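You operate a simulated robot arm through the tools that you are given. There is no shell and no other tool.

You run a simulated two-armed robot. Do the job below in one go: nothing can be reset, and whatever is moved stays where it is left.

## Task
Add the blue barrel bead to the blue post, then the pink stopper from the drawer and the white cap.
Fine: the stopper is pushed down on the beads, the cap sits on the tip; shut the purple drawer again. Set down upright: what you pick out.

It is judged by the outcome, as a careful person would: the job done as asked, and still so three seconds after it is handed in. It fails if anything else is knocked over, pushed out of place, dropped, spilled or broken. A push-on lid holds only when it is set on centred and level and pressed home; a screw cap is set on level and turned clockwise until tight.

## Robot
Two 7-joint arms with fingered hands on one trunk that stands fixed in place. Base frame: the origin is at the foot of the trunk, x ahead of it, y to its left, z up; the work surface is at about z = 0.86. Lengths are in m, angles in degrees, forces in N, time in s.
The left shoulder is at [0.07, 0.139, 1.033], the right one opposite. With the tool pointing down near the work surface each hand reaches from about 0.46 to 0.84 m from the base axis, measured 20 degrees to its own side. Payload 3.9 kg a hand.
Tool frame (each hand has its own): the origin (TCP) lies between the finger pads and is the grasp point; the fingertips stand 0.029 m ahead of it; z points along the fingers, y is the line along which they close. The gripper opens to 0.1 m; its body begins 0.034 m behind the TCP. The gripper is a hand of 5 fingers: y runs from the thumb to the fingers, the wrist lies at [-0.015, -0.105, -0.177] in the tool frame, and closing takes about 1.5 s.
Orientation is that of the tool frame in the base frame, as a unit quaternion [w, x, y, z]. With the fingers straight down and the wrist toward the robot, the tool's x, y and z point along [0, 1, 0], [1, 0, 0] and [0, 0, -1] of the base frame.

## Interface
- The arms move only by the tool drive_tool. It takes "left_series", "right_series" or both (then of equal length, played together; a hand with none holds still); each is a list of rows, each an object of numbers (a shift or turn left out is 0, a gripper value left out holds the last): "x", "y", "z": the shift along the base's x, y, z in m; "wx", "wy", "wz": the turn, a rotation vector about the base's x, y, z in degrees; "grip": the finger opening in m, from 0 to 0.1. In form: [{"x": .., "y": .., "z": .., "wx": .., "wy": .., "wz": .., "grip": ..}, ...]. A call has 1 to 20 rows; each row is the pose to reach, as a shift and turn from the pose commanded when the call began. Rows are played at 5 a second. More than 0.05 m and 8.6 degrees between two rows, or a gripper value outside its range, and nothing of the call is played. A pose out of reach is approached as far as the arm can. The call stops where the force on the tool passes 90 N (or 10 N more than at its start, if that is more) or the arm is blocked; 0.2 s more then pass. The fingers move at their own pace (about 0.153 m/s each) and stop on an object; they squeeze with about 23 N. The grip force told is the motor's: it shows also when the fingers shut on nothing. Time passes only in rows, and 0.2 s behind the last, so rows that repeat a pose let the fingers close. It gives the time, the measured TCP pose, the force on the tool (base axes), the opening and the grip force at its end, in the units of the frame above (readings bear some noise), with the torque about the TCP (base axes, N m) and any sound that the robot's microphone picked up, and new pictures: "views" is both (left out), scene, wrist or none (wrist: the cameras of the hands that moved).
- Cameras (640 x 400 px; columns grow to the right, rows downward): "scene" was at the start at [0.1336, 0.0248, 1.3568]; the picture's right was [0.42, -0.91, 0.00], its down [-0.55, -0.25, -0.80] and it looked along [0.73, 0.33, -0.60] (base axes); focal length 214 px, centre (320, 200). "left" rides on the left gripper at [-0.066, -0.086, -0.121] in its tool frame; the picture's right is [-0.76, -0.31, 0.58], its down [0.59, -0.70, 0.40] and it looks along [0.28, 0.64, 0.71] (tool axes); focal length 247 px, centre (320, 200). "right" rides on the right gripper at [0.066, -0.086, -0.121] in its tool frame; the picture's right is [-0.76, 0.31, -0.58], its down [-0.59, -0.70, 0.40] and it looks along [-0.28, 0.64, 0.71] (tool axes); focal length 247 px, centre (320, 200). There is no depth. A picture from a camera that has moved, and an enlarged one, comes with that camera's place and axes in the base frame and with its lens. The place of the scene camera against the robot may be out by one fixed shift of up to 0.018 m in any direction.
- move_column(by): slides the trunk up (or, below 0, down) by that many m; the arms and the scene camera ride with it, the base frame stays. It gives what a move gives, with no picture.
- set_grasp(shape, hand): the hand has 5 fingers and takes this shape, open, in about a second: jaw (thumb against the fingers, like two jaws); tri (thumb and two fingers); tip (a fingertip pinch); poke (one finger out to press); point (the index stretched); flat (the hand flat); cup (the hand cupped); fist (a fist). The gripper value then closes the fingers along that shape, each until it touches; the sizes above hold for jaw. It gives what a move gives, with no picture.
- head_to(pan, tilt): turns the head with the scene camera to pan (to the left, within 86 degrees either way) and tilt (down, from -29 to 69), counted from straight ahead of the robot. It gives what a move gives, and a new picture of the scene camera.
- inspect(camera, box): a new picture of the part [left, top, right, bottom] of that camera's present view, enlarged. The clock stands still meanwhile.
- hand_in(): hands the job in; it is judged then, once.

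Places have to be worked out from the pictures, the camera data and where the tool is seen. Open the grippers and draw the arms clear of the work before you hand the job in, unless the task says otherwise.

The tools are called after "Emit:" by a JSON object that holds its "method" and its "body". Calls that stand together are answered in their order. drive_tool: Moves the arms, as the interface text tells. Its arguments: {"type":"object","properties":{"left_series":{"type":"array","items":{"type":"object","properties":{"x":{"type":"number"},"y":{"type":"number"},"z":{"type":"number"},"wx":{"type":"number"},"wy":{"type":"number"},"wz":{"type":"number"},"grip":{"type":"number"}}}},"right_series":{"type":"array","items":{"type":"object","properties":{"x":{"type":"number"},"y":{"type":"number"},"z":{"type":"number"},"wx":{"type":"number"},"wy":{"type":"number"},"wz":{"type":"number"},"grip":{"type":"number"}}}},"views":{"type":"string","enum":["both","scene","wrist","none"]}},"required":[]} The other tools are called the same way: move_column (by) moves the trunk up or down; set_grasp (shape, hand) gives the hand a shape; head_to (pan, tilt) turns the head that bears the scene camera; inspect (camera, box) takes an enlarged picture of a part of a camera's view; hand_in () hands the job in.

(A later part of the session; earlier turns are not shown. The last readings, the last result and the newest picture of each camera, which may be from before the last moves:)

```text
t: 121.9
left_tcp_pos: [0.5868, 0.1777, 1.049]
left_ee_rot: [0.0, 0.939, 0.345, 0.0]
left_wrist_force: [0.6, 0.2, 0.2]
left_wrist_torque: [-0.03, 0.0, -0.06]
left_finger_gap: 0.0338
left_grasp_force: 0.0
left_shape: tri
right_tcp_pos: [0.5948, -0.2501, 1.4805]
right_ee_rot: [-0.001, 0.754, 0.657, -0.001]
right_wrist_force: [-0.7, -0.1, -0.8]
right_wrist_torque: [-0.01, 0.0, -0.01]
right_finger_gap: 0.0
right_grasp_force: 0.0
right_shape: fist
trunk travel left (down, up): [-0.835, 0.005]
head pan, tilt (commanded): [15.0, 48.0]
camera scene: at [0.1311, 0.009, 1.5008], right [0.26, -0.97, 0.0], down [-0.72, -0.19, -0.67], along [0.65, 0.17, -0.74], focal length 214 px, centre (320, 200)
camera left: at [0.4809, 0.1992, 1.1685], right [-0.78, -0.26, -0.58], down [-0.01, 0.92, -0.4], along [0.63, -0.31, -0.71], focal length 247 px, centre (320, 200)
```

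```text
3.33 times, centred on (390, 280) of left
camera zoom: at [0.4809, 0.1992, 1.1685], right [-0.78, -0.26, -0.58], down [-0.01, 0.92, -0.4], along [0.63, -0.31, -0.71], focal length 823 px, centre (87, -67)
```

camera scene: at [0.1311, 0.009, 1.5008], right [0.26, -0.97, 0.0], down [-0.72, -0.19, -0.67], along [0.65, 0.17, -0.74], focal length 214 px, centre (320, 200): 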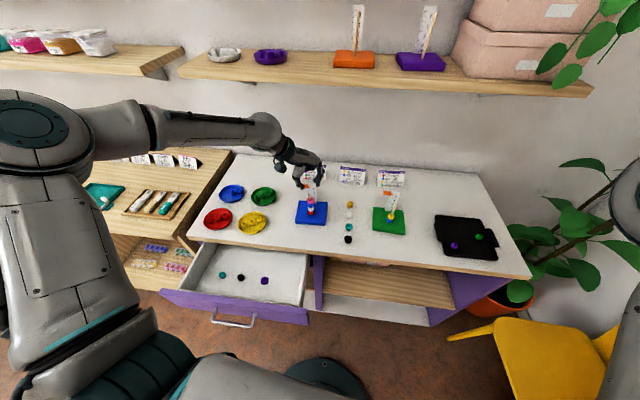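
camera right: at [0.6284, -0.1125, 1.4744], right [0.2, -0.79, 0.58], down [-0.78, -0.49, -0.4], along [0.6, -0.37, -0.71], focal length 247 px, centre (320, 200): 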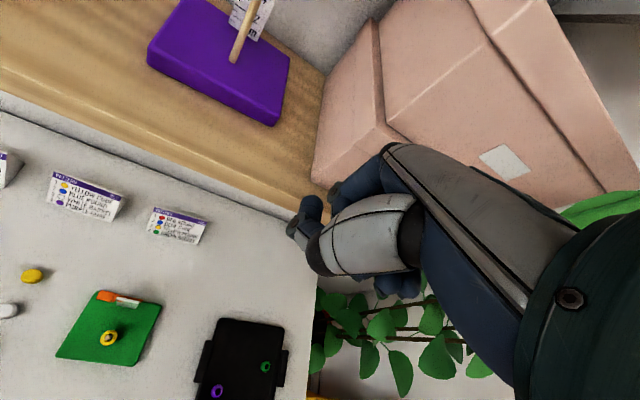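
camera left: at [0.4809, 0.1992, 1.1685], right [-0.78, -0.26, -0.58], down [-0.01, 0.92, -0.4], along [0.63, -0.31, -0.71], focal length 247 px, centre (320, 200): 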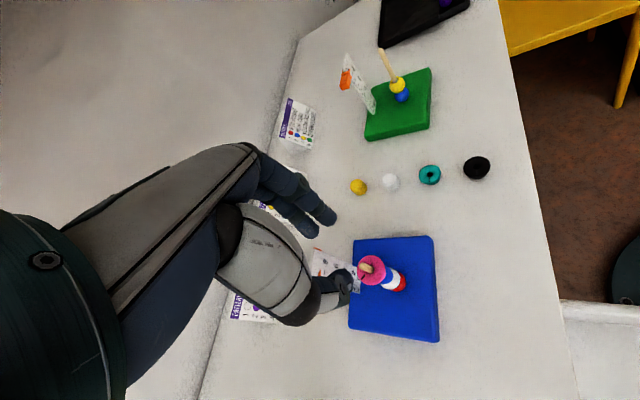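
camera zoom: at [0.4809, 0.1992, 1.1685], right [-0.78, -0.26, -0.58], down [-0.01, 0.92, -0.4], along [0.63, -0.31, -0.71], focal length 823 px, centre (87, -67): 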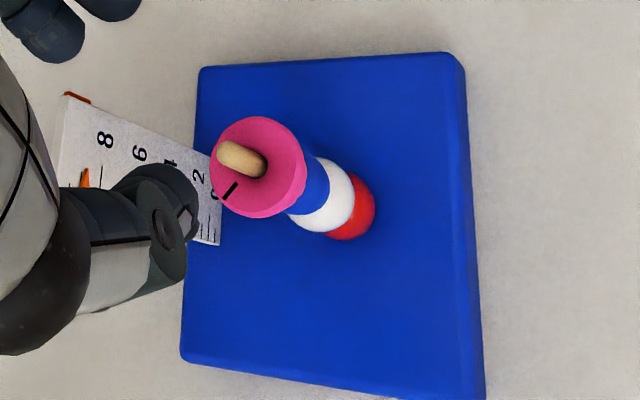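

The stopper sits level on the beads with the post tip standing out ~18 mm. Next is the white cap, which I put at about (0.623, 0.041); I move above it, turning slightly to yaw ≈ −62°.

Emit:
{"method": "drive_tool", "body": {"left_series": [{"z": 0.015}, {"x": 0.008, "y": -0.035, "z": 0.02, "wz": -4}, {"x": 0.018, "y": -0.075, "z": 0.015, "wz": -8}, {"x": 0.028, "y": -0.11, "z": 0.0, "wz": -12}, {"x": 0.036, "y": -0.135, "z": -0.03, "wz": -12}, {"x": 0.036, "y": -0.135, "z": -0.06, "wz": -12}, {"x": 0.036, "y": -0.135, "z": -0.06, "wz": -12}], "views": "both"}}

Emit:
{"method": "inspect", "body": {"camera": "scene", "box": [310, 170, 380, 250]}}

Emit:
{"method": "inspect", "body": {"camera": "left", "box": [260, 150, 460, 330]}}

```text
t: 123.5
left_tcp_pos: [0.6203, 0.0407, 0.9877]
left_ee_rot: [0.0, 0.969, 0.246, 0.0]
left_wrist_force: [0.4, -1.0, -0.2]
left_wrist_torque: [0.02, -0.01, -0.02]
left_finger_gap: 0.0336
left_grasp_force: 0.0
left_shape: tri
right_tcp_pos: [0.5947, -0.2523, 1.4808]
right_ee_rot: [0.0, 0.755, 0.656, 0.0]
right_wrist_force: [-0.3, 0.5, -0.4]
right_wrist_torque: [0.04, -0.04, -0.02]
right_finger_gap: 0.0
right_grasp_force: 0.0
right_shape: fist
trunk travel left (down, up): [-0.835, 0.005]
head pan, tilt (commanded): [15.0, 48.0]
camera scene: at [0.13, 0.0087, 1.5009], right [0.26, -0.97, 0.0], down [-0.72, -0.19, -0.67], along [0.65, 0.17, -0.74], focal length 214 px, centre (320, 200)
camera left: at [0.5227, 0.0838, 1.1076], right [-0.81, -0.09, -0.58], down [0.18, 0.9, -0.4], along [0.55, -0.43, -0.71], focal length 247 px, centre (320, 200)
```

scene: 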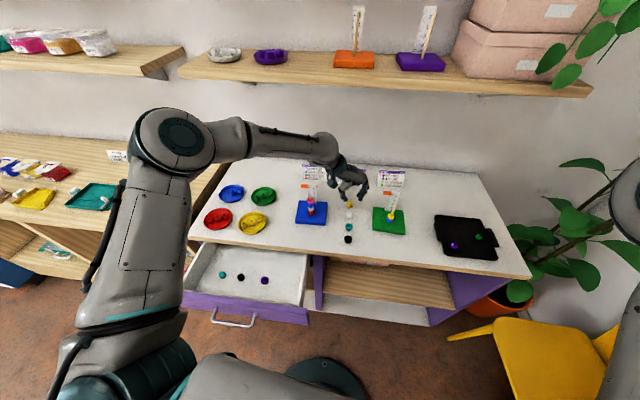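
left: 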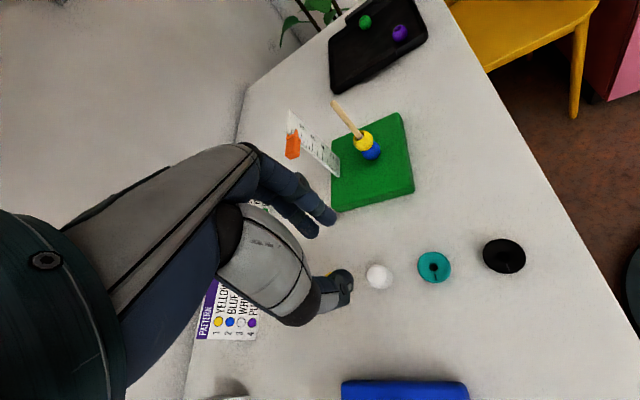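

```text
5.00 times, centred on (345, 210) of scene
camera zoom: at [0.13, 0.0087, 1.5009], right [0.26, -0.97, 0.0], down [-0.72, -0.19, -0.67], along [0.65, 0.17, -0.74], focal length 1072 px, centre (195, 150)
```

zoom: 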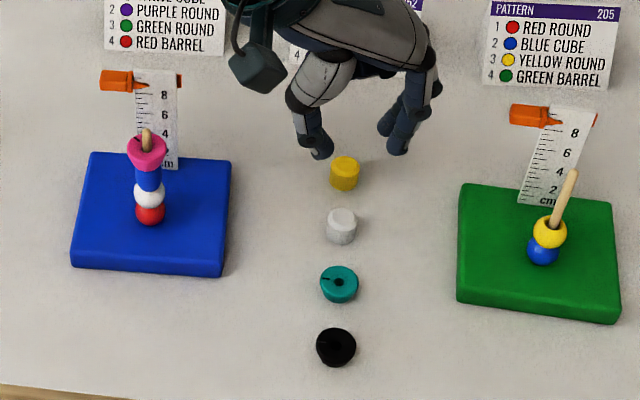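

```text
2.22 times, centred on (360, 240) of left
camera zoom: at [0.5227, 0.0838, 1.1076], right [-0.81, -0.09, -0.58], down [0.18, 0.9, -0.4], along [0.55, -0.43, -0.71], focal length 549 px, centre (231, 111)
```

zoom: 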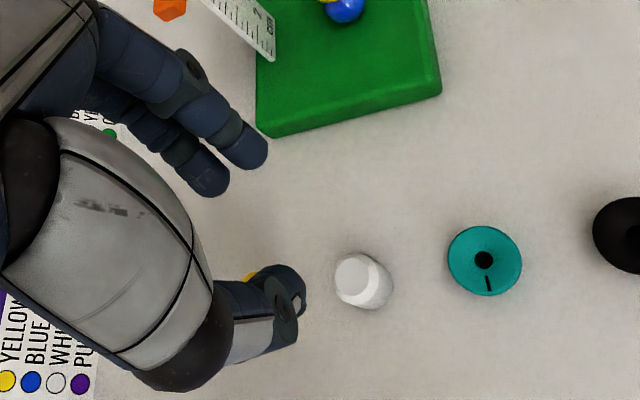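

The cap lies almost under the hand. I open to 0.04 and descend to fingertips just above the cap's top for a closer check.

Emit:
{"method": "drive_tool", "body": {"left_series": [{"x": 0.001, "y": -0.001, "z": -0.02, "grip": 0.04}, {"x": 0.001, "y": -0.001, "z": -0.04}, {"x": 0.001, "y": -0.001, "z": -0.06}, {"x": 0.001, "y": -0.001, "z": -0.06}], "views": "none"}}

Emit:
{"method": "inspect", "body": {"camera": "scene", "box": [325, 185, 365, 235]}}

Emit:
{"method": "inspect", "body": {"camera": "left", "box": [260, 150, 460, 330]}}

```text
t: 124.5
left_tcp_pos: [0.6209, 0.0413, 0.9284]
left_ee_rot: [0.0, 0.969, 0.246, 0.0]
left_wrist_force: [0.5, -0.3, -0.6]
left_wrist_torque: [0.01, 0.03, 0.02]
left_finger_gap: 0.0395
left_grasp_force: 0.1
left_shape: tri
right_tcp_pos: [0.5953, -0.2504, 1.4799]
right_ee_rot: [-0.002, 0.755, 0.656, -0.001]
right_wrist_force: [0.2, 0.0, 1.1]
right_wrist_torque: [-0.01, 0.01, 0.0]
right_finger_gap: 0.0
right_grasp_force: 0.0
right_shape: fist
trunk travel left (down, up): [-0.835, 0.005]
head pan, tilt (commanded): [15.0, 48.0]
```

```text
8.00 times, centred on (345, 210) of scene
camera zoom: at [0.1306, 0.0089, 1.5009], right [0.26, -0.97, 0.0], down [-0.72, -0.19, -0.67], along [0.65, 0.17, -0.74], focal length 1716 px, centre (120, 120)
```

zoom: 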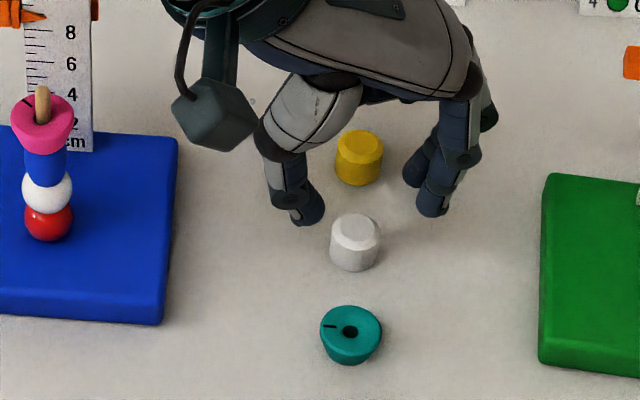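

```text
2.22 times, centred on (360, 240) of left
camera zoom: at [0.5233, 0.0832, 1.048], right [-0.81, -0.09, -0.58], down [0.18, 0.9, -0.4], along [0.55, -0.43, -0.71], focal length 549 px, centre (231, 111)
```

zoom: 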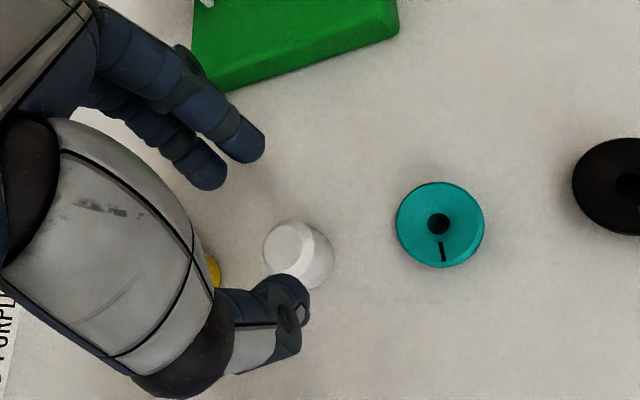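

Both views say the cap is ~3.5 mm toward the thumb side. I shift by (−1.6, +3.2) mm, descend to fingertips 5 mm above the table, and close.

Emit:
{"method": "drive_tool", "body": {"left_series": [{"x": -0.0016, "y": 0.0032}, {"x": -0.0016, "y": 0.0032, "z": -0.01}, {"x": -0.0016, "y": 0.0032, "z": -0.02}, {"x": -0.0016, "y": 0.0032, "z": -0.028}, {"x": -0.0016, "y": 0.0032, "z": -0.028}], "views": "none"}}

Emit:
{"method": "inspect", "body": {"camera": "scene", "box": [325, 185, 365, 235]}}

Emit:
{"method": "inspect", "body": {"camera": "left", "box": [260, 150, 460, 330]}}

```text
t: 125.7
left_tcp_pos: [0.6201, 0.0438, 0.9013]
left_ee_rot: [0.0, 0.969, 0.246, -0.001]
left_wrist_force: [0.3, -0.2, -0.7]
left_wrist_torque: [-0.02, 0.01, 0.01]
left_finger_gap: 0.0394
left_grasp_force: 0.1
left_shape: tri
right_tcp_pos: [0.5955, -0.2508, 1.4794]
right_ee_rot: [-0.001, 0.755, 0.656, -0.001]
right_wrist_force: [0.0, -0.2, 0.1]
right_wrist_torque: [0.01, 0.01, -0.01]
right_finger_gap: 0.0
right_grasp_force: 0.1
right_shape: fist
trunk travel left (down, up): [-0.835, 0.005]
head pan, tilt (commanded): [15.0, 48.0]
```

```text
8.00 times, centred on (345, 210) of scene
camera zoom: at [0.1306, 0.0087, 1.5009], right [0.26, -0.97, 0.0], down [-0.72, -0.19, -0.67], along [0.65, 0.17, -0.74], focal length 1716 px, centre (120, 120)
```

zoom: 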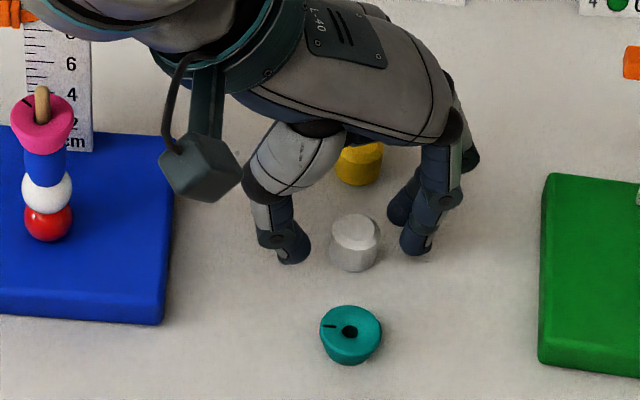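

```text
2.22 times, centred on (360, 240) of left
camera zoom: at [0.5221, 0.0868, 1.0206], right [-0.81, -0.09, -0.58], down [0.18, 0.9, -0.4], along [0.55, -0.43, -0.71], focal length 549 px, centre (231, 111)
```

zoom: 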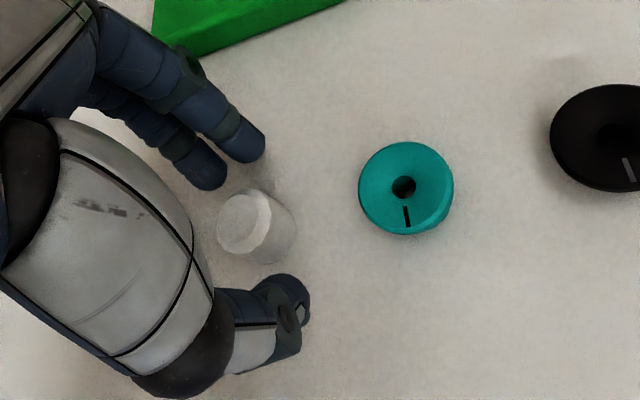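

The cap is centred between the fingers. I lower 1.5 mm more and close on it.

Emit:
{"method": "drive_tool", "body": {"left_series": [{"z": -0.0015}, {"z": -0.0015, "grip": 0.032}, {"z": -0.0015, "grip": 0.026}, {"z": -0.0015, "grip": 0.02}, {"z": -0.0015, "grip": 0.01}, {"z": -0.0015, "grip": 0.0}, {"z": -0.0015, "grip": 0.0}], "views": "none"}}

Emit:
{"method": "inspect", "body": {"camera": "scene", "box": [325, 185, 365, 235]}}

Emit:
{"method": "inspect", "body": {"camera": "left", "box": [290, 190, 390, 280]}}

```text
t: 127.3
left_tcp_pos: [0.6195, 0.044, 0.9022]
left_ee_rot: [0.001, 0.969, 0.246, 0.002]
left_wrist_force: [1.0, 0.4, 13.1]
left_wrist_torque: [0.0, -0.09, -0.01]
left_finger_gap: 0.0069
left_grasp_force: 23.0
left_shape: tri
right_tcp_pos: [0.5922, -0.2512, 1.4821]
right_ee_rot: [0.001, 0.755, 0.656, 0.0]
right_wrist_force: [0.4, 0.1, 0.4]
right_wrist_torque: [-0.03, 0.0, 0.01]
right_finger_gap: 0.0001
right_grasp_force: 0.2
right_shape: fist
trunk travel left (down, up): [-0.835, 0.005]
head pan, tilt (commanded): [15.0, 48.0]
```

```text
8.00 times, centred on (345, 210) of scene
camera zoom: at [0.1285, 0.0088, 1.5013], right [0.26, -0.97, 0.0], down [-0.72, -0.19, -0.67], along [0.65, 0.17, -0.74], focal length 1716 px, centre (120, 120)
```

zoom: 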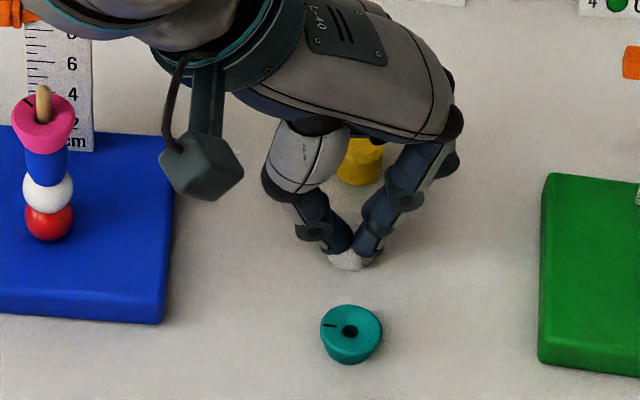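

```text
4.44 times, centred on (340, 235) of left
camera zoom: at [0.5214, 0.0868, 1.0217], right [-0.81, -0.09, -0.58], down [0.18, 0.9, -0.4], along [0.56, -0.43, -0.71], focal length 1098 px, centre (231, 44)
```

zoom: 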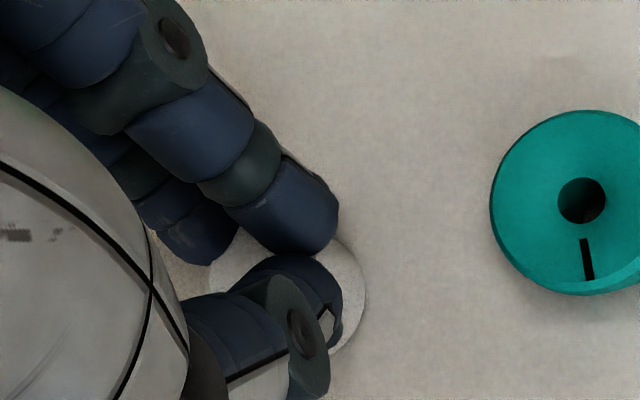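

The fingers slid up over the cap's chamfer and closed on top of it (13 N down), so I was too high. I open again straight away, then lift a little and look.

Emit:
{"method": "drive_tool", "body": {"left_series": [{"z": 0.002, "grip": 0.012}, {"z": 0.004, "grip": 0.02}, {"z": 0.006, "grip": 0.03}, {"z": 0.008, "grip": 0.04}, {"z": 0.012, "grip": 0.04}, {"z": 0.012, "grip": 0.04}], "views": "none"}}

Emit:
{"method": "inspect", "body": {"camera": "scene", "box": [325, 185, 365, 235]}}

Emit:
{"method": "inspect", "body": {"camera": "left", "box": [280, 180, 400, 290]}}

```text
t: 128.7
left_tcp_pos: [0.6193, 0.0436, 0.9114]
left_ee_rot: [0.0, 0.969, 0.246, -0.001]
left_wrist_force: [-0.6, 0.0, 0.8]
left_wrist_torque: [-0.03, -0.03, -0.02]
left_finger_gap: 0.0394
left_grasp_force: 0.0
left_shape: tri
right_tcp_pos: [0.5964, -0.2511, 1.4798]
right_ee_rot: [-0.001, 0.755, 0.656, -0.001]
right_wrist_force: [0.8, -0.3, 0.4]
right_wrist_torque: [-0.05, -0.01, 0.04]
right_finger_gap: 0.0002
right_grasp_force: 0.1
right_shape: fist
trunk travel left (down, up): [-0.835, 0.005]
head pan, tilt (commanded): [15.0, 48.0]
```

```text
8.00 times, centred on (345, 210) of scene
camera zoom: at [0.1306, 0.0088, 1.5009], right [0.26, -0.97, 0.0], down [-0.72, -0.19, -0.67], along [0.65, 0.17, -0.74], focal length 1716 px, centre (120, 120)
```

zoom: 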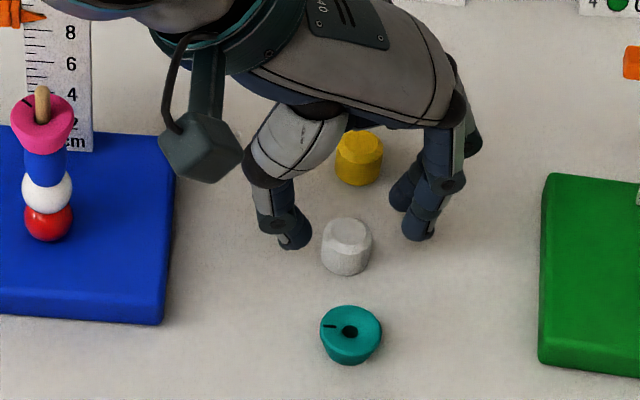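

```text
3.64 times, centred on (340, 235) of left
camera zoom: at [0.5221, 0.0871, 1.0312], right [-0.81, -0.09, -0.58], down [0.18, 0.9, -0.4], along [0.55, -0.43, -0.71], focal length 898 px, centre (247, 73)
```

zoom: 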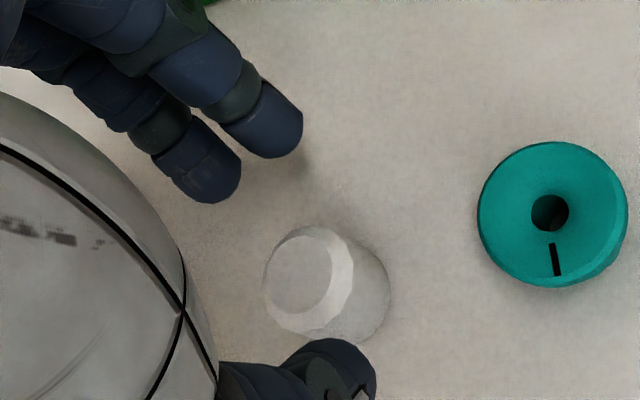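

The cap shifted ~4 mm but is still upright; it is slightly tapered, so I must grip it lower. I re-centre by (−1.4, +2.6) mm and descend to about 1 mm above the table, checking the force.

Emit:
{"method": "drive_tool", "body": {"left_series": [{"x": -0.0014, "y": 0.0026}, {"x": -0.0014, "y": 0.0026, "z": -0.006}, {"x": -0.0014, "y": 0.0026, "z": -0.011}, {"x": -0.0014, "y": 0.0026, "z": -0.0155}, {"x": -0.0014, "y": 0.0026, "z": -0.0155}], "views": "none"}}

Emit:
{"method": "inspect", "body": {"camera": "scene", "box": [325, 185, 365, 235]}}

Emit:
{"method": "inspect", "body": {"camera": "left", "box": [280, 180, 400, 290]}}

```text
t: 129.9
left_tcp_pos: [0.6192, 0.0459, 0.8957]
left_ee_rot: [0.0, 0.969, 0.245, -0.001]
left_wrist_force: [-0.8, 0.0, -0.2]
left_wrist_torque: [0.01, -0.01, 0.01]
left_finger_gap: 0.0397
left_grasp_force: 0.0
left_shape: tri
right_tcp_pos: [0.5946, -0.2528, 1.4803]
right_ee_rot: [-0.001, 0.754, 0.657, -0.001]
right_wrist_force: [0.1, -0.1, 0.0]
right_wrist_torque: [0.04, -0.01, 0.02]
right_finger_gap: 0.0002
right_grasp_force: 0.0
right_shape: fist
trunk travel left (down, up): [-0.835, 0.005]
head pan, tilt (commanded): [15.0, 48.0]
```

```text
8.00 times, centred on (345, 210) of scene
camera zoom: at [0.1307, 0.0087, 1.5009], right [0.26, -0.97, 0.0], down [-0.72, -0.19, -0.67], along [0.65, 0.17, -0.74], focal length 1716 px, centre (120, 120)
```

zoom: 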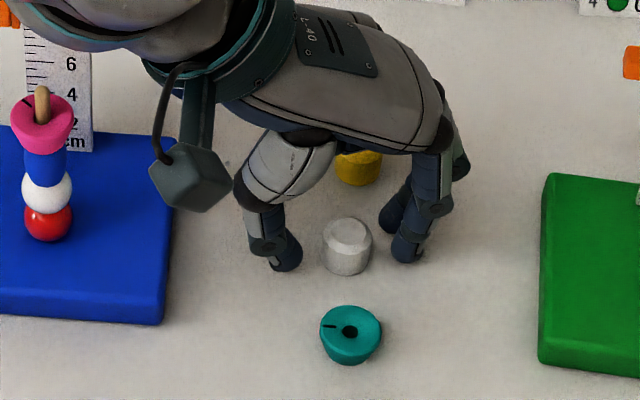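

```text
3.64 times, centred on (340, 235) of left
camera zoom: at [0.521, 0.0899, 1.0154], right [-0.81, -0.09, -0.58], down [0.18, 0.9, -0.4], along [0.55, -0.43, -0.71], focal length 898 px, centre (247, 73)
```

zoom: 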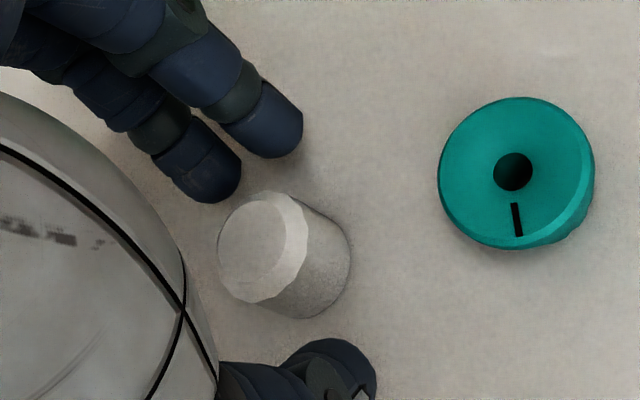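

The cap is centred between thumb and fingers with no contact. I lower another 2 mm and close slowly.

Emit:
{"method": "drive_tool", "body": {"left_series": [{"z": -0.002}, {"z": -0.002, "grip": 0.033}, {"z": -0.002, "grip": 0.028}, {"z": -0.002, "grip": 0.024}, {"z": -0.002, "grip": 0.02}, {"z": -0.002, "grip": 0.02}], "views": "none"}}

Emit:
{"method": "inspect", "body": {"camera": "left", "box": [280, 180, 400, 290]}}

```text
t: 131.3
left_tcp_pos: [0.6181, 0.046, 0.8938]
left_ee_rot: [0.0, 0.97, 0.245, -0.001]
left_wrist_force: [0.2, -0.6, 0.7]
left_wrist_torque: [0.02, -0.01, 0.01]
left_finger_gap: 0.0203
left_grasp_force: 0.1
left_shape: tri
right_tcp_pos: [0.5956, -0.251, 1.4793]
right_ee_rot: [0.0, 0.755, 0.655, 0.001]
right_wrist_force: [0.0, -0.1, -0.2]
right_wrist_torque: [-0.01, 0.02, 0.0]
right_finger_gap: 0.0
right_grasp_force: 0.2
right_shape: fist
trunk travel left (down, up): [-0.835, 0.005]
head pan, tilt (commanded): [15.0, 48.0]
```

```text
3.64 times, centred on (340, 235) of left
camera zoom: at [0.5208, 0.0898, 1.0134], right [-0.81, -0.09, -0.58], down [0.18, 0.9, -0.4], along [0.55, -0.43, -0.71], focal length 898 px, centre (247, 73)
```

zoom: 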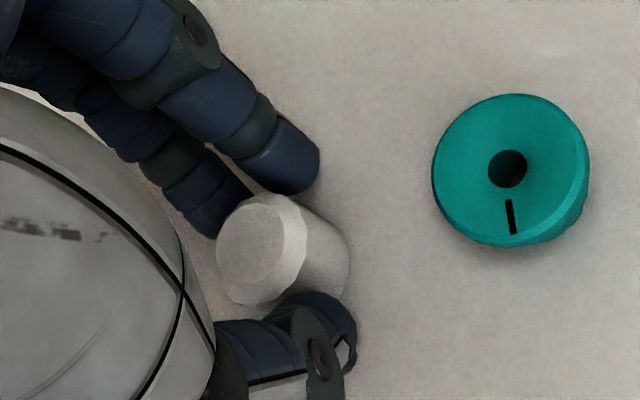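

Fingers are about to touch the cap's sides. I close the rest of the way.

Emit:
{"method": "drive_tool", "body": {"left_series": [{"grip": 0.017}, {"grip": 0.014}, {"grip": 0.01}, {"grip": 0.0}, {"grip": 0.0}], "views": "none"}}

Emit:
{"method": "inspect", "body": {"camera": "left", "box": [280, 180, 400, 290]}}

Emit:
{"method": "inspect", "body": {"camera": "scene", "box": [325, 185, 365, 235]}}

```text
t: 132.5
left_tcp_pos: [0.6182, 0.0469, 0.8948]
left_ee_rot: [0.001, 0.969, 0.245, -0.001]
left_wrist_force: [0.2, 0.6, -0.6]
left_wrist_torque: [0.0, 0.02, -0.02]
left_finger_gap: 0.0139
left_grasp_force: 22.9
left_shape: tri
right_tcp_pos: [0.5953, -0.2521, 1.4799]
right_ee_rot: [-0.001, 0.755, 0.656, -0.001]
right_wrist_force: [-0.1, -0.6, -0.1]
right_wrist_torque: [0.01, -0.01, 0.04]
right_finger_gap: 0.0
right_grasp_force: 0.1
right_shape: fist
trunk travel left (down, up): [-0.835, 0.005]
head pan, tilt (commanded): [15.0, 48.0]
```

```text
3.64 times, centred on (340, 235) of left
camera zoom: at [0.5208, 0.0898, 1.0134], right [-0.81, -0.09, -0.58], down [0.18, 0.9, -0.4], along [0.55, -0.43, -0.71], focal length 898 px, centre (247, 73)
```

zoom: 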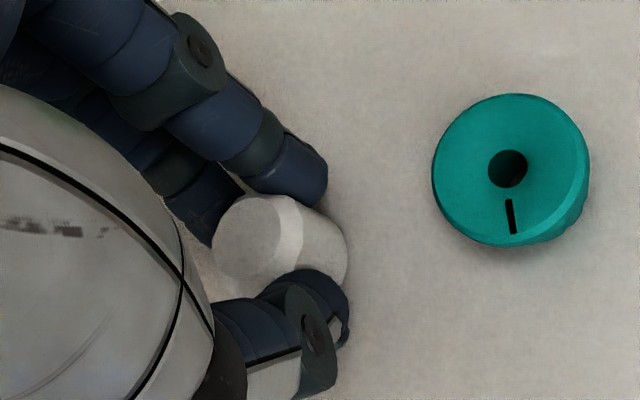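

```text
8.00 times, centred on (345, 210) of scene
camera zoom: at [0.1307, 0.0088, 1.5009], right [0.26, -0.97, 0.0], down [-0.72, -0.19, -0.67], along [0.65, 0.17, -0.74], focal length 1716 px, centre (120, 120)
```

zoom: 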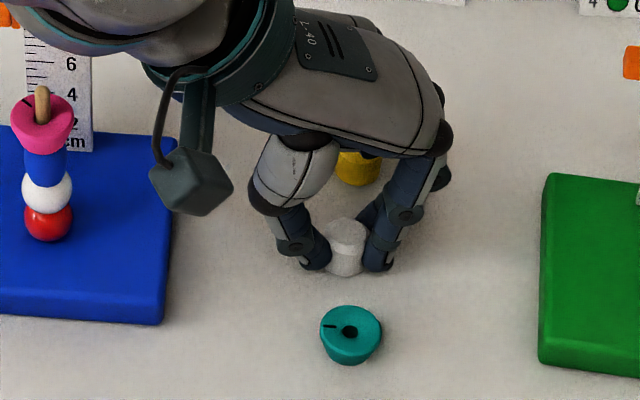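

The cap is held at its sides (gap 0.014, 23 N). I lift it slowly and check.

Emit:
{"method": "drive_tool", "body": {"left_series": [{"z": 0.004}, {"z": 0.01}, {"z": 0.02}, {"z": 0.035}, {"z": 0.05}, {"z": 0.05}], "views": "none"}}

Emit:
{"method": "inspect", "body": {"camera": "left", "box": [280, 180, 400, 290]}}

Emit:
{"method": "inspect", "body": {"camera": "scene", "box": [325, 165, 365, 235]}}

```text
t: 133.9
left_tcp_pos: [0.6177, 0.0457, 0.9442]
left_ee_rot: [-0.001, 0.97, 0.245, -0.001]
left_wrist_force: [0.6, -1.0, 0.0]
left_wrist_torque: [0.02, 0.0, 0.01]
left_finger_gap: 0.0139
left_grasp_force: 23.3
left_shape: tri
right_tcp_pos: [0.5958, -0.2517, 1.4801]
right_ee_rot: [-0.001, 0.754, 0.657, 0.0]
right_wrist_force: [0.0, 0.3, -0.1]
right_wrist_torque: [-0.03, -0.01, 0.01]
right_finger_gap: 0.0
right_grasp_force: 0.0
right_shape: fist
trunk travel left (down, up): [-0.835, 0.005]
head pan, tilt (commanded): [15.0, 48.0]
```

```text
3.64 times, centred on (340, 235) of left
camera zoom: at [0.5213, 0.0896, 1.0639], right [-0.81, -0.09, -0.58], down [0.18, 0.9, -0.4], along [0.55, -0.43, -0.71], focal length 898 px, centre (247, 73)
```

zoom: 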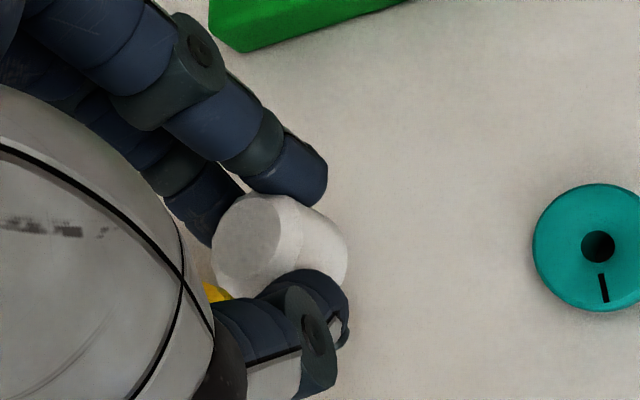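

```text
5.71 times, centred on (345, 200) of scene
camera zoom: at [0.131, 0.0089, 1.5008], right [0.26, -0.97, 0.0], down [-0.72, -0.19, -0.67], along [0.65, 0.17, -0.74], focal length 1226 px, centre (177, 200)
```

zoom: 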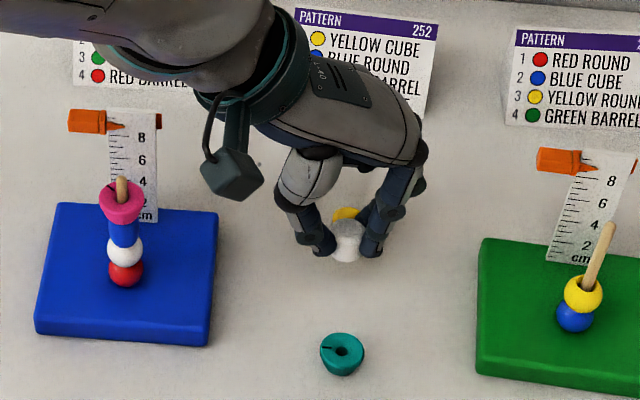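

The cap came up level, its axis on the tool axis. I raise it and carry it above the post at about (0.587, 0.1756), turning back to yaw ≈ −50°.

Emit:
{"method": "drive_tool", "body": {"left_series": [{"z": 0.04}, {"z": 0.08}, {"z": 0.105}, {"x": -0.008, "y": 0.03, "z": 0.107, "wz": 3}, {"x": -0.016, "y": 0.065, "z": 0.107, "wz": 6}, {"x": -0.025, "y": 0.1, "z": 0.107, "wz": 9}, {"x": -0.033, "y": 0.13, "z": 0.107, "wz": 12}, {"x": -0.033, "y": 0.13, "z": 0.1, "wz": 12}, {"x": -0.033, "y": 0.13, "z": 0.1, "wz": 12}], "views": "wrist"}}

Emit:
{"method": "inspect", "body": {"camera": "scene", "box": [295, 165, 325, 215]}}

Emit:
{"method": "inspect", "body": {"camera": "left", "box": [300, 210, 400, 300]}}

```text
t: 135.9
left_tcp_pos: [0.5859, 0.1768, 1.0435]
left_ee_rot: [0.0, 0.939, 0.345, -0.001]
left_wrist_force: [-0.1, -0.1, 0.1]
left_wrist_torque: [-0.01, 0.0, 0.0]
left_finger_gap: 0.0137
left_grasp_force: 22.4
left_shape: tri
right_tcp_pos: [0.5956, -0.2515, 1.4796]
right_ee_rot: [-0.001, 0.754, 0.657, 0.0]
right_wrist_force: [-0.5, 0.8, 0.4]
right_wrist_torque: [0.03, 0.02, -0.02]
right_finger_gap: 0.0
right_grasp_force: 0.0
right_shape: fist
trunk travel left (down, up): [-0.835, 0.005]
head pan, tilt (commanded): [15.0, 48.0]
camera left: at [0.4808, 0.1983, 1.163], right [-0.78, -0.26, -0.58], down [-0.01, 0.92, -0.4], along [0.63, -0.31, -0.71], focal length 247 px, centre (320, 200)
```

left: 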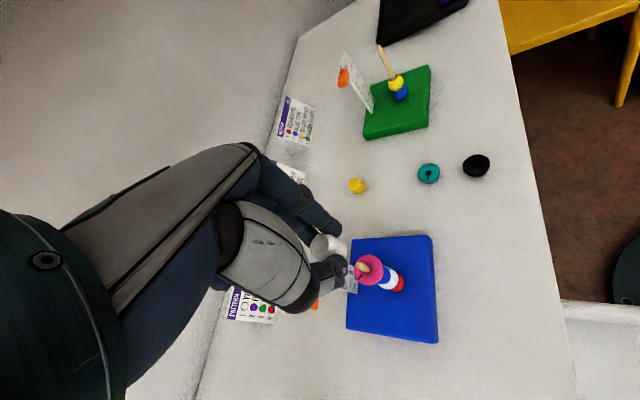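

```text
8.00 times, centred on (310, 190) of scene
camera zoom: at [0.1308, 0.0087, 1.5008], right [0.26, -0.97, 0.0], down [-0.72, -0.19, -0.67], along [0.65, 0.17, -0.74], focal length 1716 px, centre (400, 280)
```

zoom: 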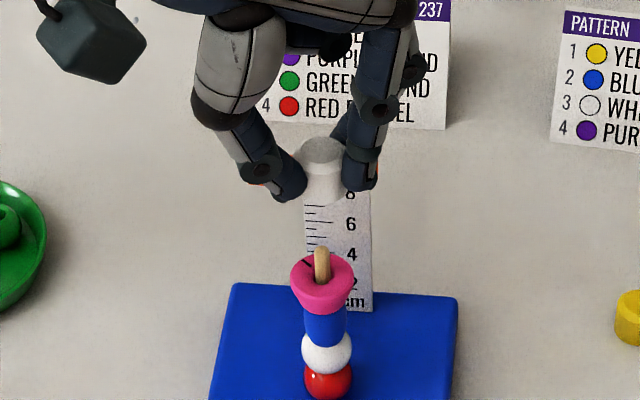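

```text
4.44 times, centred on (350, 255) of left
camera zoom: at [0.4808, 0.1983, 1.163], right [-0.78, -0.26, -0.58], down [-0.01, 0.92, -0.4], along [0.63, -0.31, -0.71], focal length 1098 px, centre (187, -44)
```

zoom: 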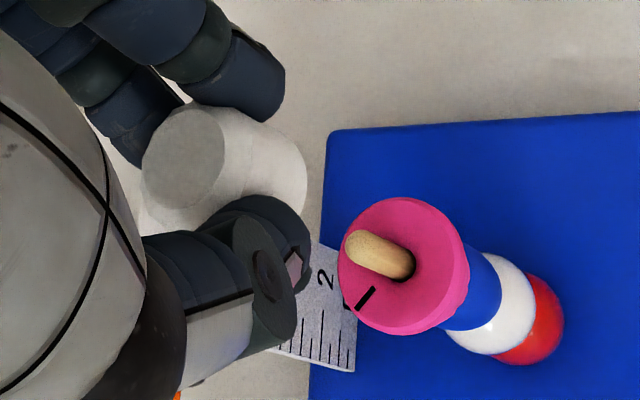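

Both views agree the cap is parallel to the post and needs about +1 mm in y. I apply that and lower until its underside is ~4 mm above the tip.

Emit:
{"method": "drive_tool", "body": {"left_series": [{"y": 0.001}, {"y": 0.001, "z": -0.01}, {"y": 0.001, "z": -0.02}, {"y": 0.001, "z": -0.027}, {"y": 0.001, "z": -0.027}], "views": "none"}}

Emit:
{"method": "inspect", "body": {"camera": "scene", "box": [300, 175, 325, 215]}}

Emit:
{"method": "inspect", "body": {"camera": "left", "box": [300, 200, 400, 290]}}

```text
t: 137.1
left_tcp_pos: [0.5864, 0.1772, 1.0166]
left_ee_rot: [0.001, 0.938, 0.346, -0.001]
left_wrist_force: [-0.4, 0.0, 0.6]
left_wrist_torque: [0.01, 0.0, -0.01]
left_finger_gap: 0.0135
left_grasp_force: 22.8
left_shape: tri
right_tcp_pos: [0.5941, -0.252, 1.4791]
right_ee_rot: [-0.001, 0.755, 0.656, 0.0]
right_wrist_force: [-0.5, -0.4, 0.0]
right_wrist_torque: [0.0, 0.03, 0.01]
right_finger_gap: 0.0001
right_grasp_force: 0.1
right_shape: fist
trunk travel left (down, up): [-0.835, 0.005]
head pan, tilt (commanded): [15.0, 48.0]
```

```text
10.00 times, centred on (312, 195) of scene
camera zoom: at [0.1306, 0.0088, 1.5009], right [0.26, -0.97, 0.0], down [-0.72, -0.19, -0.67], along [0.65, 0.17, -0.74], focal length 2145 px, centre (395, 250)
```

zoom: 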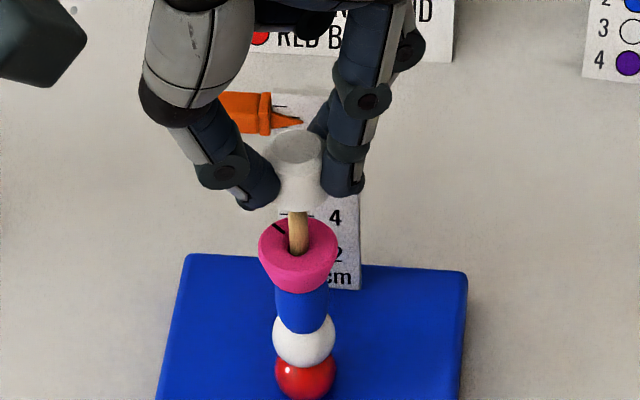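

```text
4.44 times, centred on (350, 245) of left
camera zoom: at [0.4807, 0.1993, 1.1365], right [-0.78, -0.26, -0.58], down [-0.01, 0.92, -0.4], along [0.63, -0.31, -0.71], focal length 1098 px, centre (187, 0)
```

zoom: 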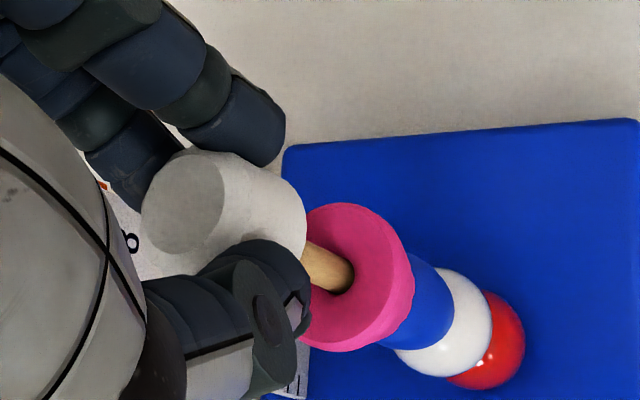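

The cap's underside is lined up with the post in both views. I lower in small steps and watch the force.

Emit:
{"method": "drive_tool", "body": {"left_series": [{"z": -0.003}, {"z": -0.006}, {"z": -0.008}, {"z": -0.01}, {"z": -0.01}], "views": "none"}}

Emit:
{"method": "inspect", "body": {"camera": "scene", "box": [300, 175, 325, 215]}}

Emit:
{"method": "inspect", "body": {"camera": "left", "box": [300, 200, 400, 290]}}

```text
t: 138.3
left_tcp_pos: [0.5841, 0.1769, 1.007]
left_ee_rot: [0.0, 0.939, 0.345, 0.0]
left_wrist_force: [0.1, -0.5, 0.1]
left_wrist_torque: [0.0, 0.01, -0.03]
left_finger_gap: 0.0133
left_grasp_force: 22.8
left_shape: tri
right_tcp_pos: [0.595, -0.2512, 1.4791]
right_ee_rot: [0.0, 0.755, 0.656, -0.001]
right_wrist_force: [0.1, -0.3, 0.5]
right_wrist_torque: [0.01, 0.01, -0.02]
right_finger_gap: 0.0
right_grasp_force: 0.3
right_shape: fist
trunk travel left (down, up): [-0.835, 0.005]
head pan, tilt (commanded): [15.0, 48.0]
```

```text
10.00 times, centred on (312, 195) of scene
camera zoom: at [0.1307, 0.0088, 1.5009], right [0.26, -0.97, 0.0], down [-0.72, -0.19, -0.67], along [0.65, 0.17, -0.74], focal length 2145 px, centre (395, 250)
```

zoom: 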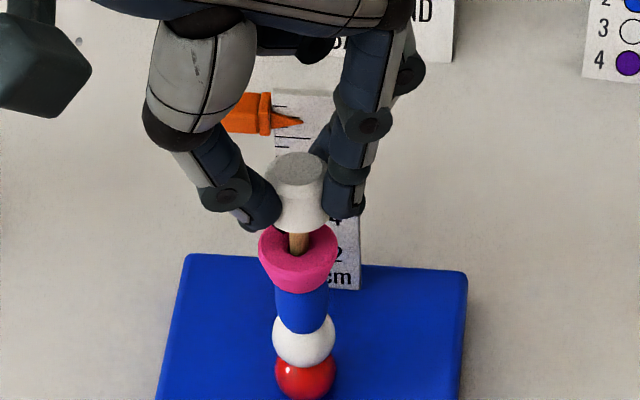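

```text
4.44 times, centred on (350, 245) of left
camera zoom: at [0.4805, 0.199, 1.1265], right [-0.78, -0.26, -0.58], down [-0.01, 0.92, -0.4], along [0.63, -0.31, -0.71], focal length 1098 px, centre (187, 0)
```

zoom: 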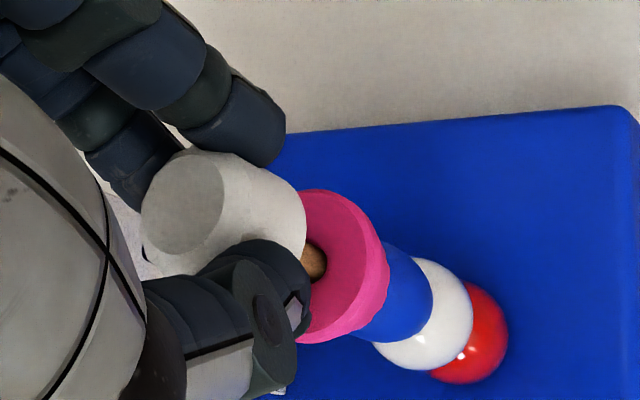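

No force with ~5 mm overlap: the tip is inside the cap. I go on in small steps until it meets resistance.

Emit:
{"method": "drive_tool", "body": {"left_series": [{"z": -0.002}, {"z": -0.004}, {"z": -0.006}, {"z": -0.006}], "views": "none"}}

Emit:
{"method": "inspect", "body": {"camera": "scene", "box": [300, 175, 325, 215]}}

```text
t: 139.3
left_tcp_pos: [0.5858, 0.1766, 1.0013]
left_ee_rot: [0.001, 0.939, 0.345, -0.001]
left_wrist_force: [0.6, 0.4, 0.9]
left_wrist_torque: [0.0, 0.01, 0.02]
left_finger_gap: 0.0138
left_grasp_force: 23.2
left_shape: tri
right_tcp_pos: [0.5956, -0.2524, 1.4792]
right_ee_rot: [0.0, 0.755, 0.656, 0.0]
right_wrist_force: [0.0, -0.7, 0.4]
right_wrist_torque: [0.01, -0.01, -0.01]
right_finger_gap: 0.0
right_grasp_force: 0.0
right_shape: fist
trunk travel left (down, up): [-0.835, 0.005]
head pan, tilt (commanded): [15.0, 48.0]
```

```text
10.00 times, centred on (312, 195) of scene
camera zoom: at [0.1307, 0.0088, 1.5009], right [0.26, -0.97, 0.0], down [-0.72, -0.19, -0.67], along [0.65, 0.17, -0.74], focal length 2145 px, centre (395, 250)
```

zoom: 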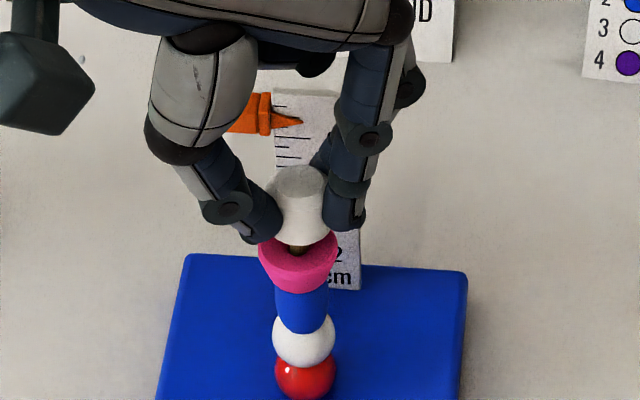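

The cap keeps sliding down freely and nears the stopper. I continue with 1 mm steps.

Emit:
{"method": "drive_tool", "body": {"left_series": [{"z": -0.001}, {"z": -0.002}, {"z": -0.003}, {"z": -0.003}], "views": "none"}}

Emit:
{"method": "inspect", "body": {"camera": "scene", "box": [300, 175, 325, 215]}}

Emit:
{"method": "inspect", "body": {"camera": "left", "box": [300, 200, 400, 290]}}

```text
t: 140.3
left_tcp_pos: [0.5863, 0.1767, 0.9974]
left_ee_rot: [0.001, 0.939, 0.345, -0.001]
left_wrist_force: [0.9, 0.3, -0.3]
left_wrist_torque: [0.03, 0.04, -0.01]
left_finger_gap: 0.0136
left_grasp_force: 23.1
left_shape: tri
right_tcp_pos: [0.5955, -0.2517, 1.4797]
right_ee_rot: [-0.001, 0.754, 0.657, 0.0]
right_wrist_force: [0.1, 0.7, 1.7]
right_wrist_torque: [0.0, 0.01, 0.02]
right_finger_gap: 0.0
right_grasp_force: 0.2
right_shape: fist
trunk travel left (down, up): [-0.835, 0.005]
head pan, tilt (commanded): [15.0, 48.0]
```

```text
10.00 times, centred on (312, 195) of scene
camera zoom: at [0.1307, 0.0088, 1.5009], right [0.26, -0.97, 0.0], down [-0.72, -0.19, -0.67], along [0.65, 0.17, -0.74], focal length 2145 px, centre (395, 250)
```

zoom: 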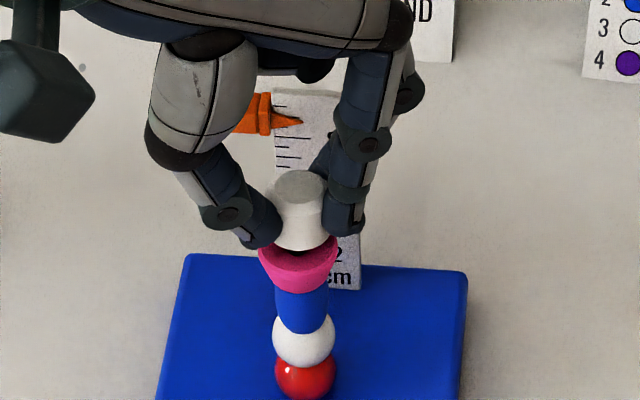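

```text
4.44 times, centred on (350, 245) of left
camera zoom: at [0.4809, 0.1993, 1.1174], right [-0.78, -0.26, -0.58], down [-0.01, 0.92, -0.4], along [0.63, -0.31, -0.71], focal length 1098 px, centre (187, 0)
```

zoom: 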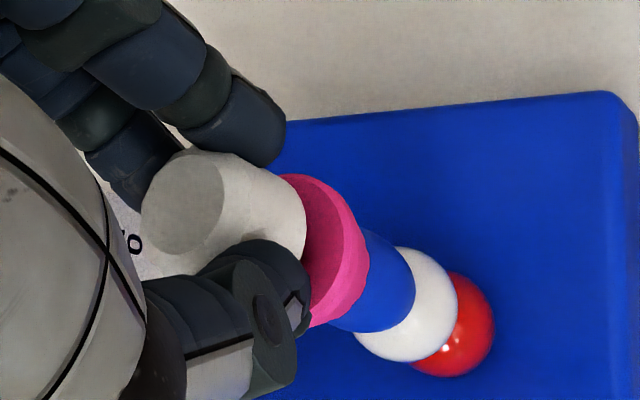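

Still no resistance. Four more 1 mm steps.

Emit:
{"method": "drive_tool", "body": {"left_series": [{"z": -0.001}, {"z": -0.002}, {"z": -0.003}, {"z": -0.004}, {"z": -0.004}], "views": "none"}}

Emit:
{"method": "inspect", "body": {"camera": "scene", "box": [300, 175, 325, 215]}}

```text
t: 141.5
left_tcp_pos: [0.5859, 0.1765, 0.9939]
left_ee_rot: [0.001, 0.939, 0.345, 0.0]
left_wrist_force: [0.4, 1.4, 6.1]
left_wrist_torque: [0.02, -0.01, 0.03]
left_finger_gap: 0.0137
left_grasp_force: 23.2
left_shape: tri
right_tcp_pos: [0.594, -0.2522, 1.4797]
right_ee_rot: [0.0, 0.755, 0.656, 0.0]
right_wrist_force: [0.0, 0.3, 0.0]
right_wrist_torque: [0.0, 0.0, -0.02]
right_finger_gap: 0.0001
right_grasp_force: 0.1
right_shape: fist
trunk travel left (down, up): [-0.835, 0.005]
head pan, tilt (commanded): [15.0, 48.0]
```

```text
10.00 times, centred on (312, 195) of scene
camera zoom: at [0.1297, 0.0088, 1.501], right [0.26, -0.97, 0.0], down [-0.72, -0.19, -0.67], along [0.65, 0.17, -0.74], focal length 2145 px, centre (395, 250)
```

zoom: 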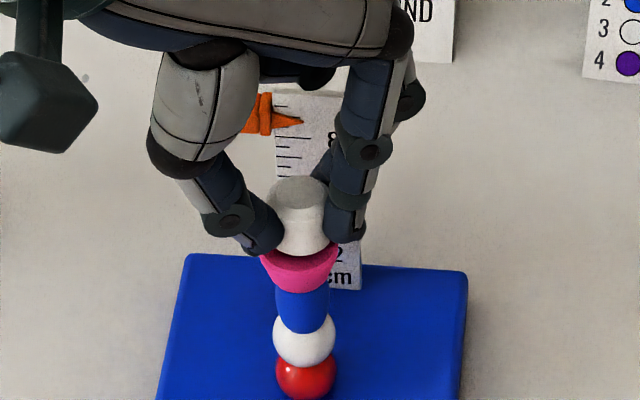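

Resistance at last (6 N): the tip has met the cap's inside. I press 4 mm further to push it home.

Emit:
{"method": "drive_tool", "body": {"left_series": [{"z": -0.001}, {"z": -0.002}, {"z": -0.003}, {"z": -0.004}, {"z": -0.004}, {"z": -0.004}], "views": "none"}}

Emit:
{"method": "inspect", "body": {"camera": "scene", "box": [300, 175, 325, 215]}}

Emit:
{"method": "inspect", "body": {"camera": "left", "box": [300, 200, 400, 290]}}

```text
t: 142.9
left_tcp_pos: [0.5845, 0.1767, 0.992]
left_ee_rot: [0.002, 0.939, 0.345, 0.002]
left_wrist_force: [2.9, 2.9, 24.6]
left_wrist_torque: [0.07, -0.16, 0.02]
left_finger_gap: 0.0148
left_grasp_force: 22.8
left_shape: tri
right_tcp_pos: [0.5915, -0.2522, 1.4806]
right_ee_rot: [0.0, 0.755, 0.656, 0.001]
right_wrist_force: [0.9, 0.1, 0.0]
right_wrist_torque: [0.02, 0.0, -0.02]
right_finger_gap: 0.0
right_grasp_force: 0.0
right_shape: fist
trunk travel left (down, up): [-0.835, 0.005]
head pan, tilt (commanded): [15.0, 48.0]
```

```text
10.00 times, centred on (312, 195) of scene
camera zoom: at [0.1272, 0.0082, 1.5013], right [0.26, -0.97, 0.0], down [-0.72, -0.19, -0.67], along [0.65, 0.17, -0.74], focal length 2145 px, centre (395, 250)
```

zoom: 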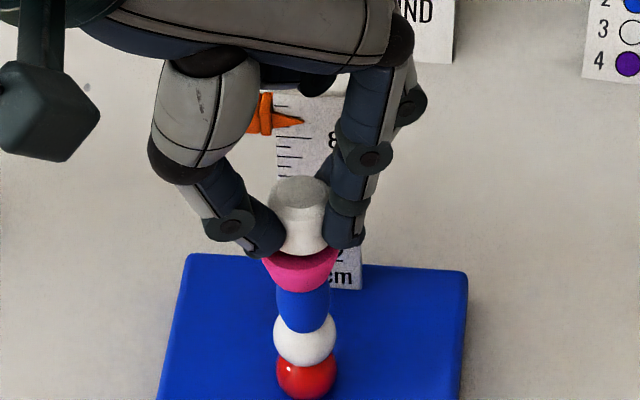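

```text
4.44 times, centred on (350, 245) of left
camera zoom: at [0.4788, 0.1985, 1.1116], right [-0.77, -0.26, -0.58], down [-0.01, 0.92, -0.4], along [0.63, -0.31, -0.71], focal length 1098 px, centre (187, 0)
```

zoom: 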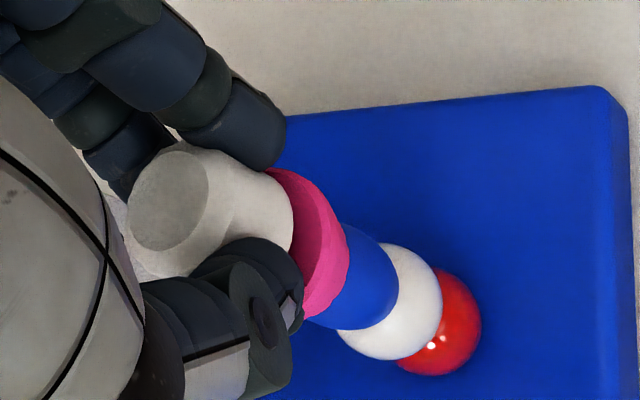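

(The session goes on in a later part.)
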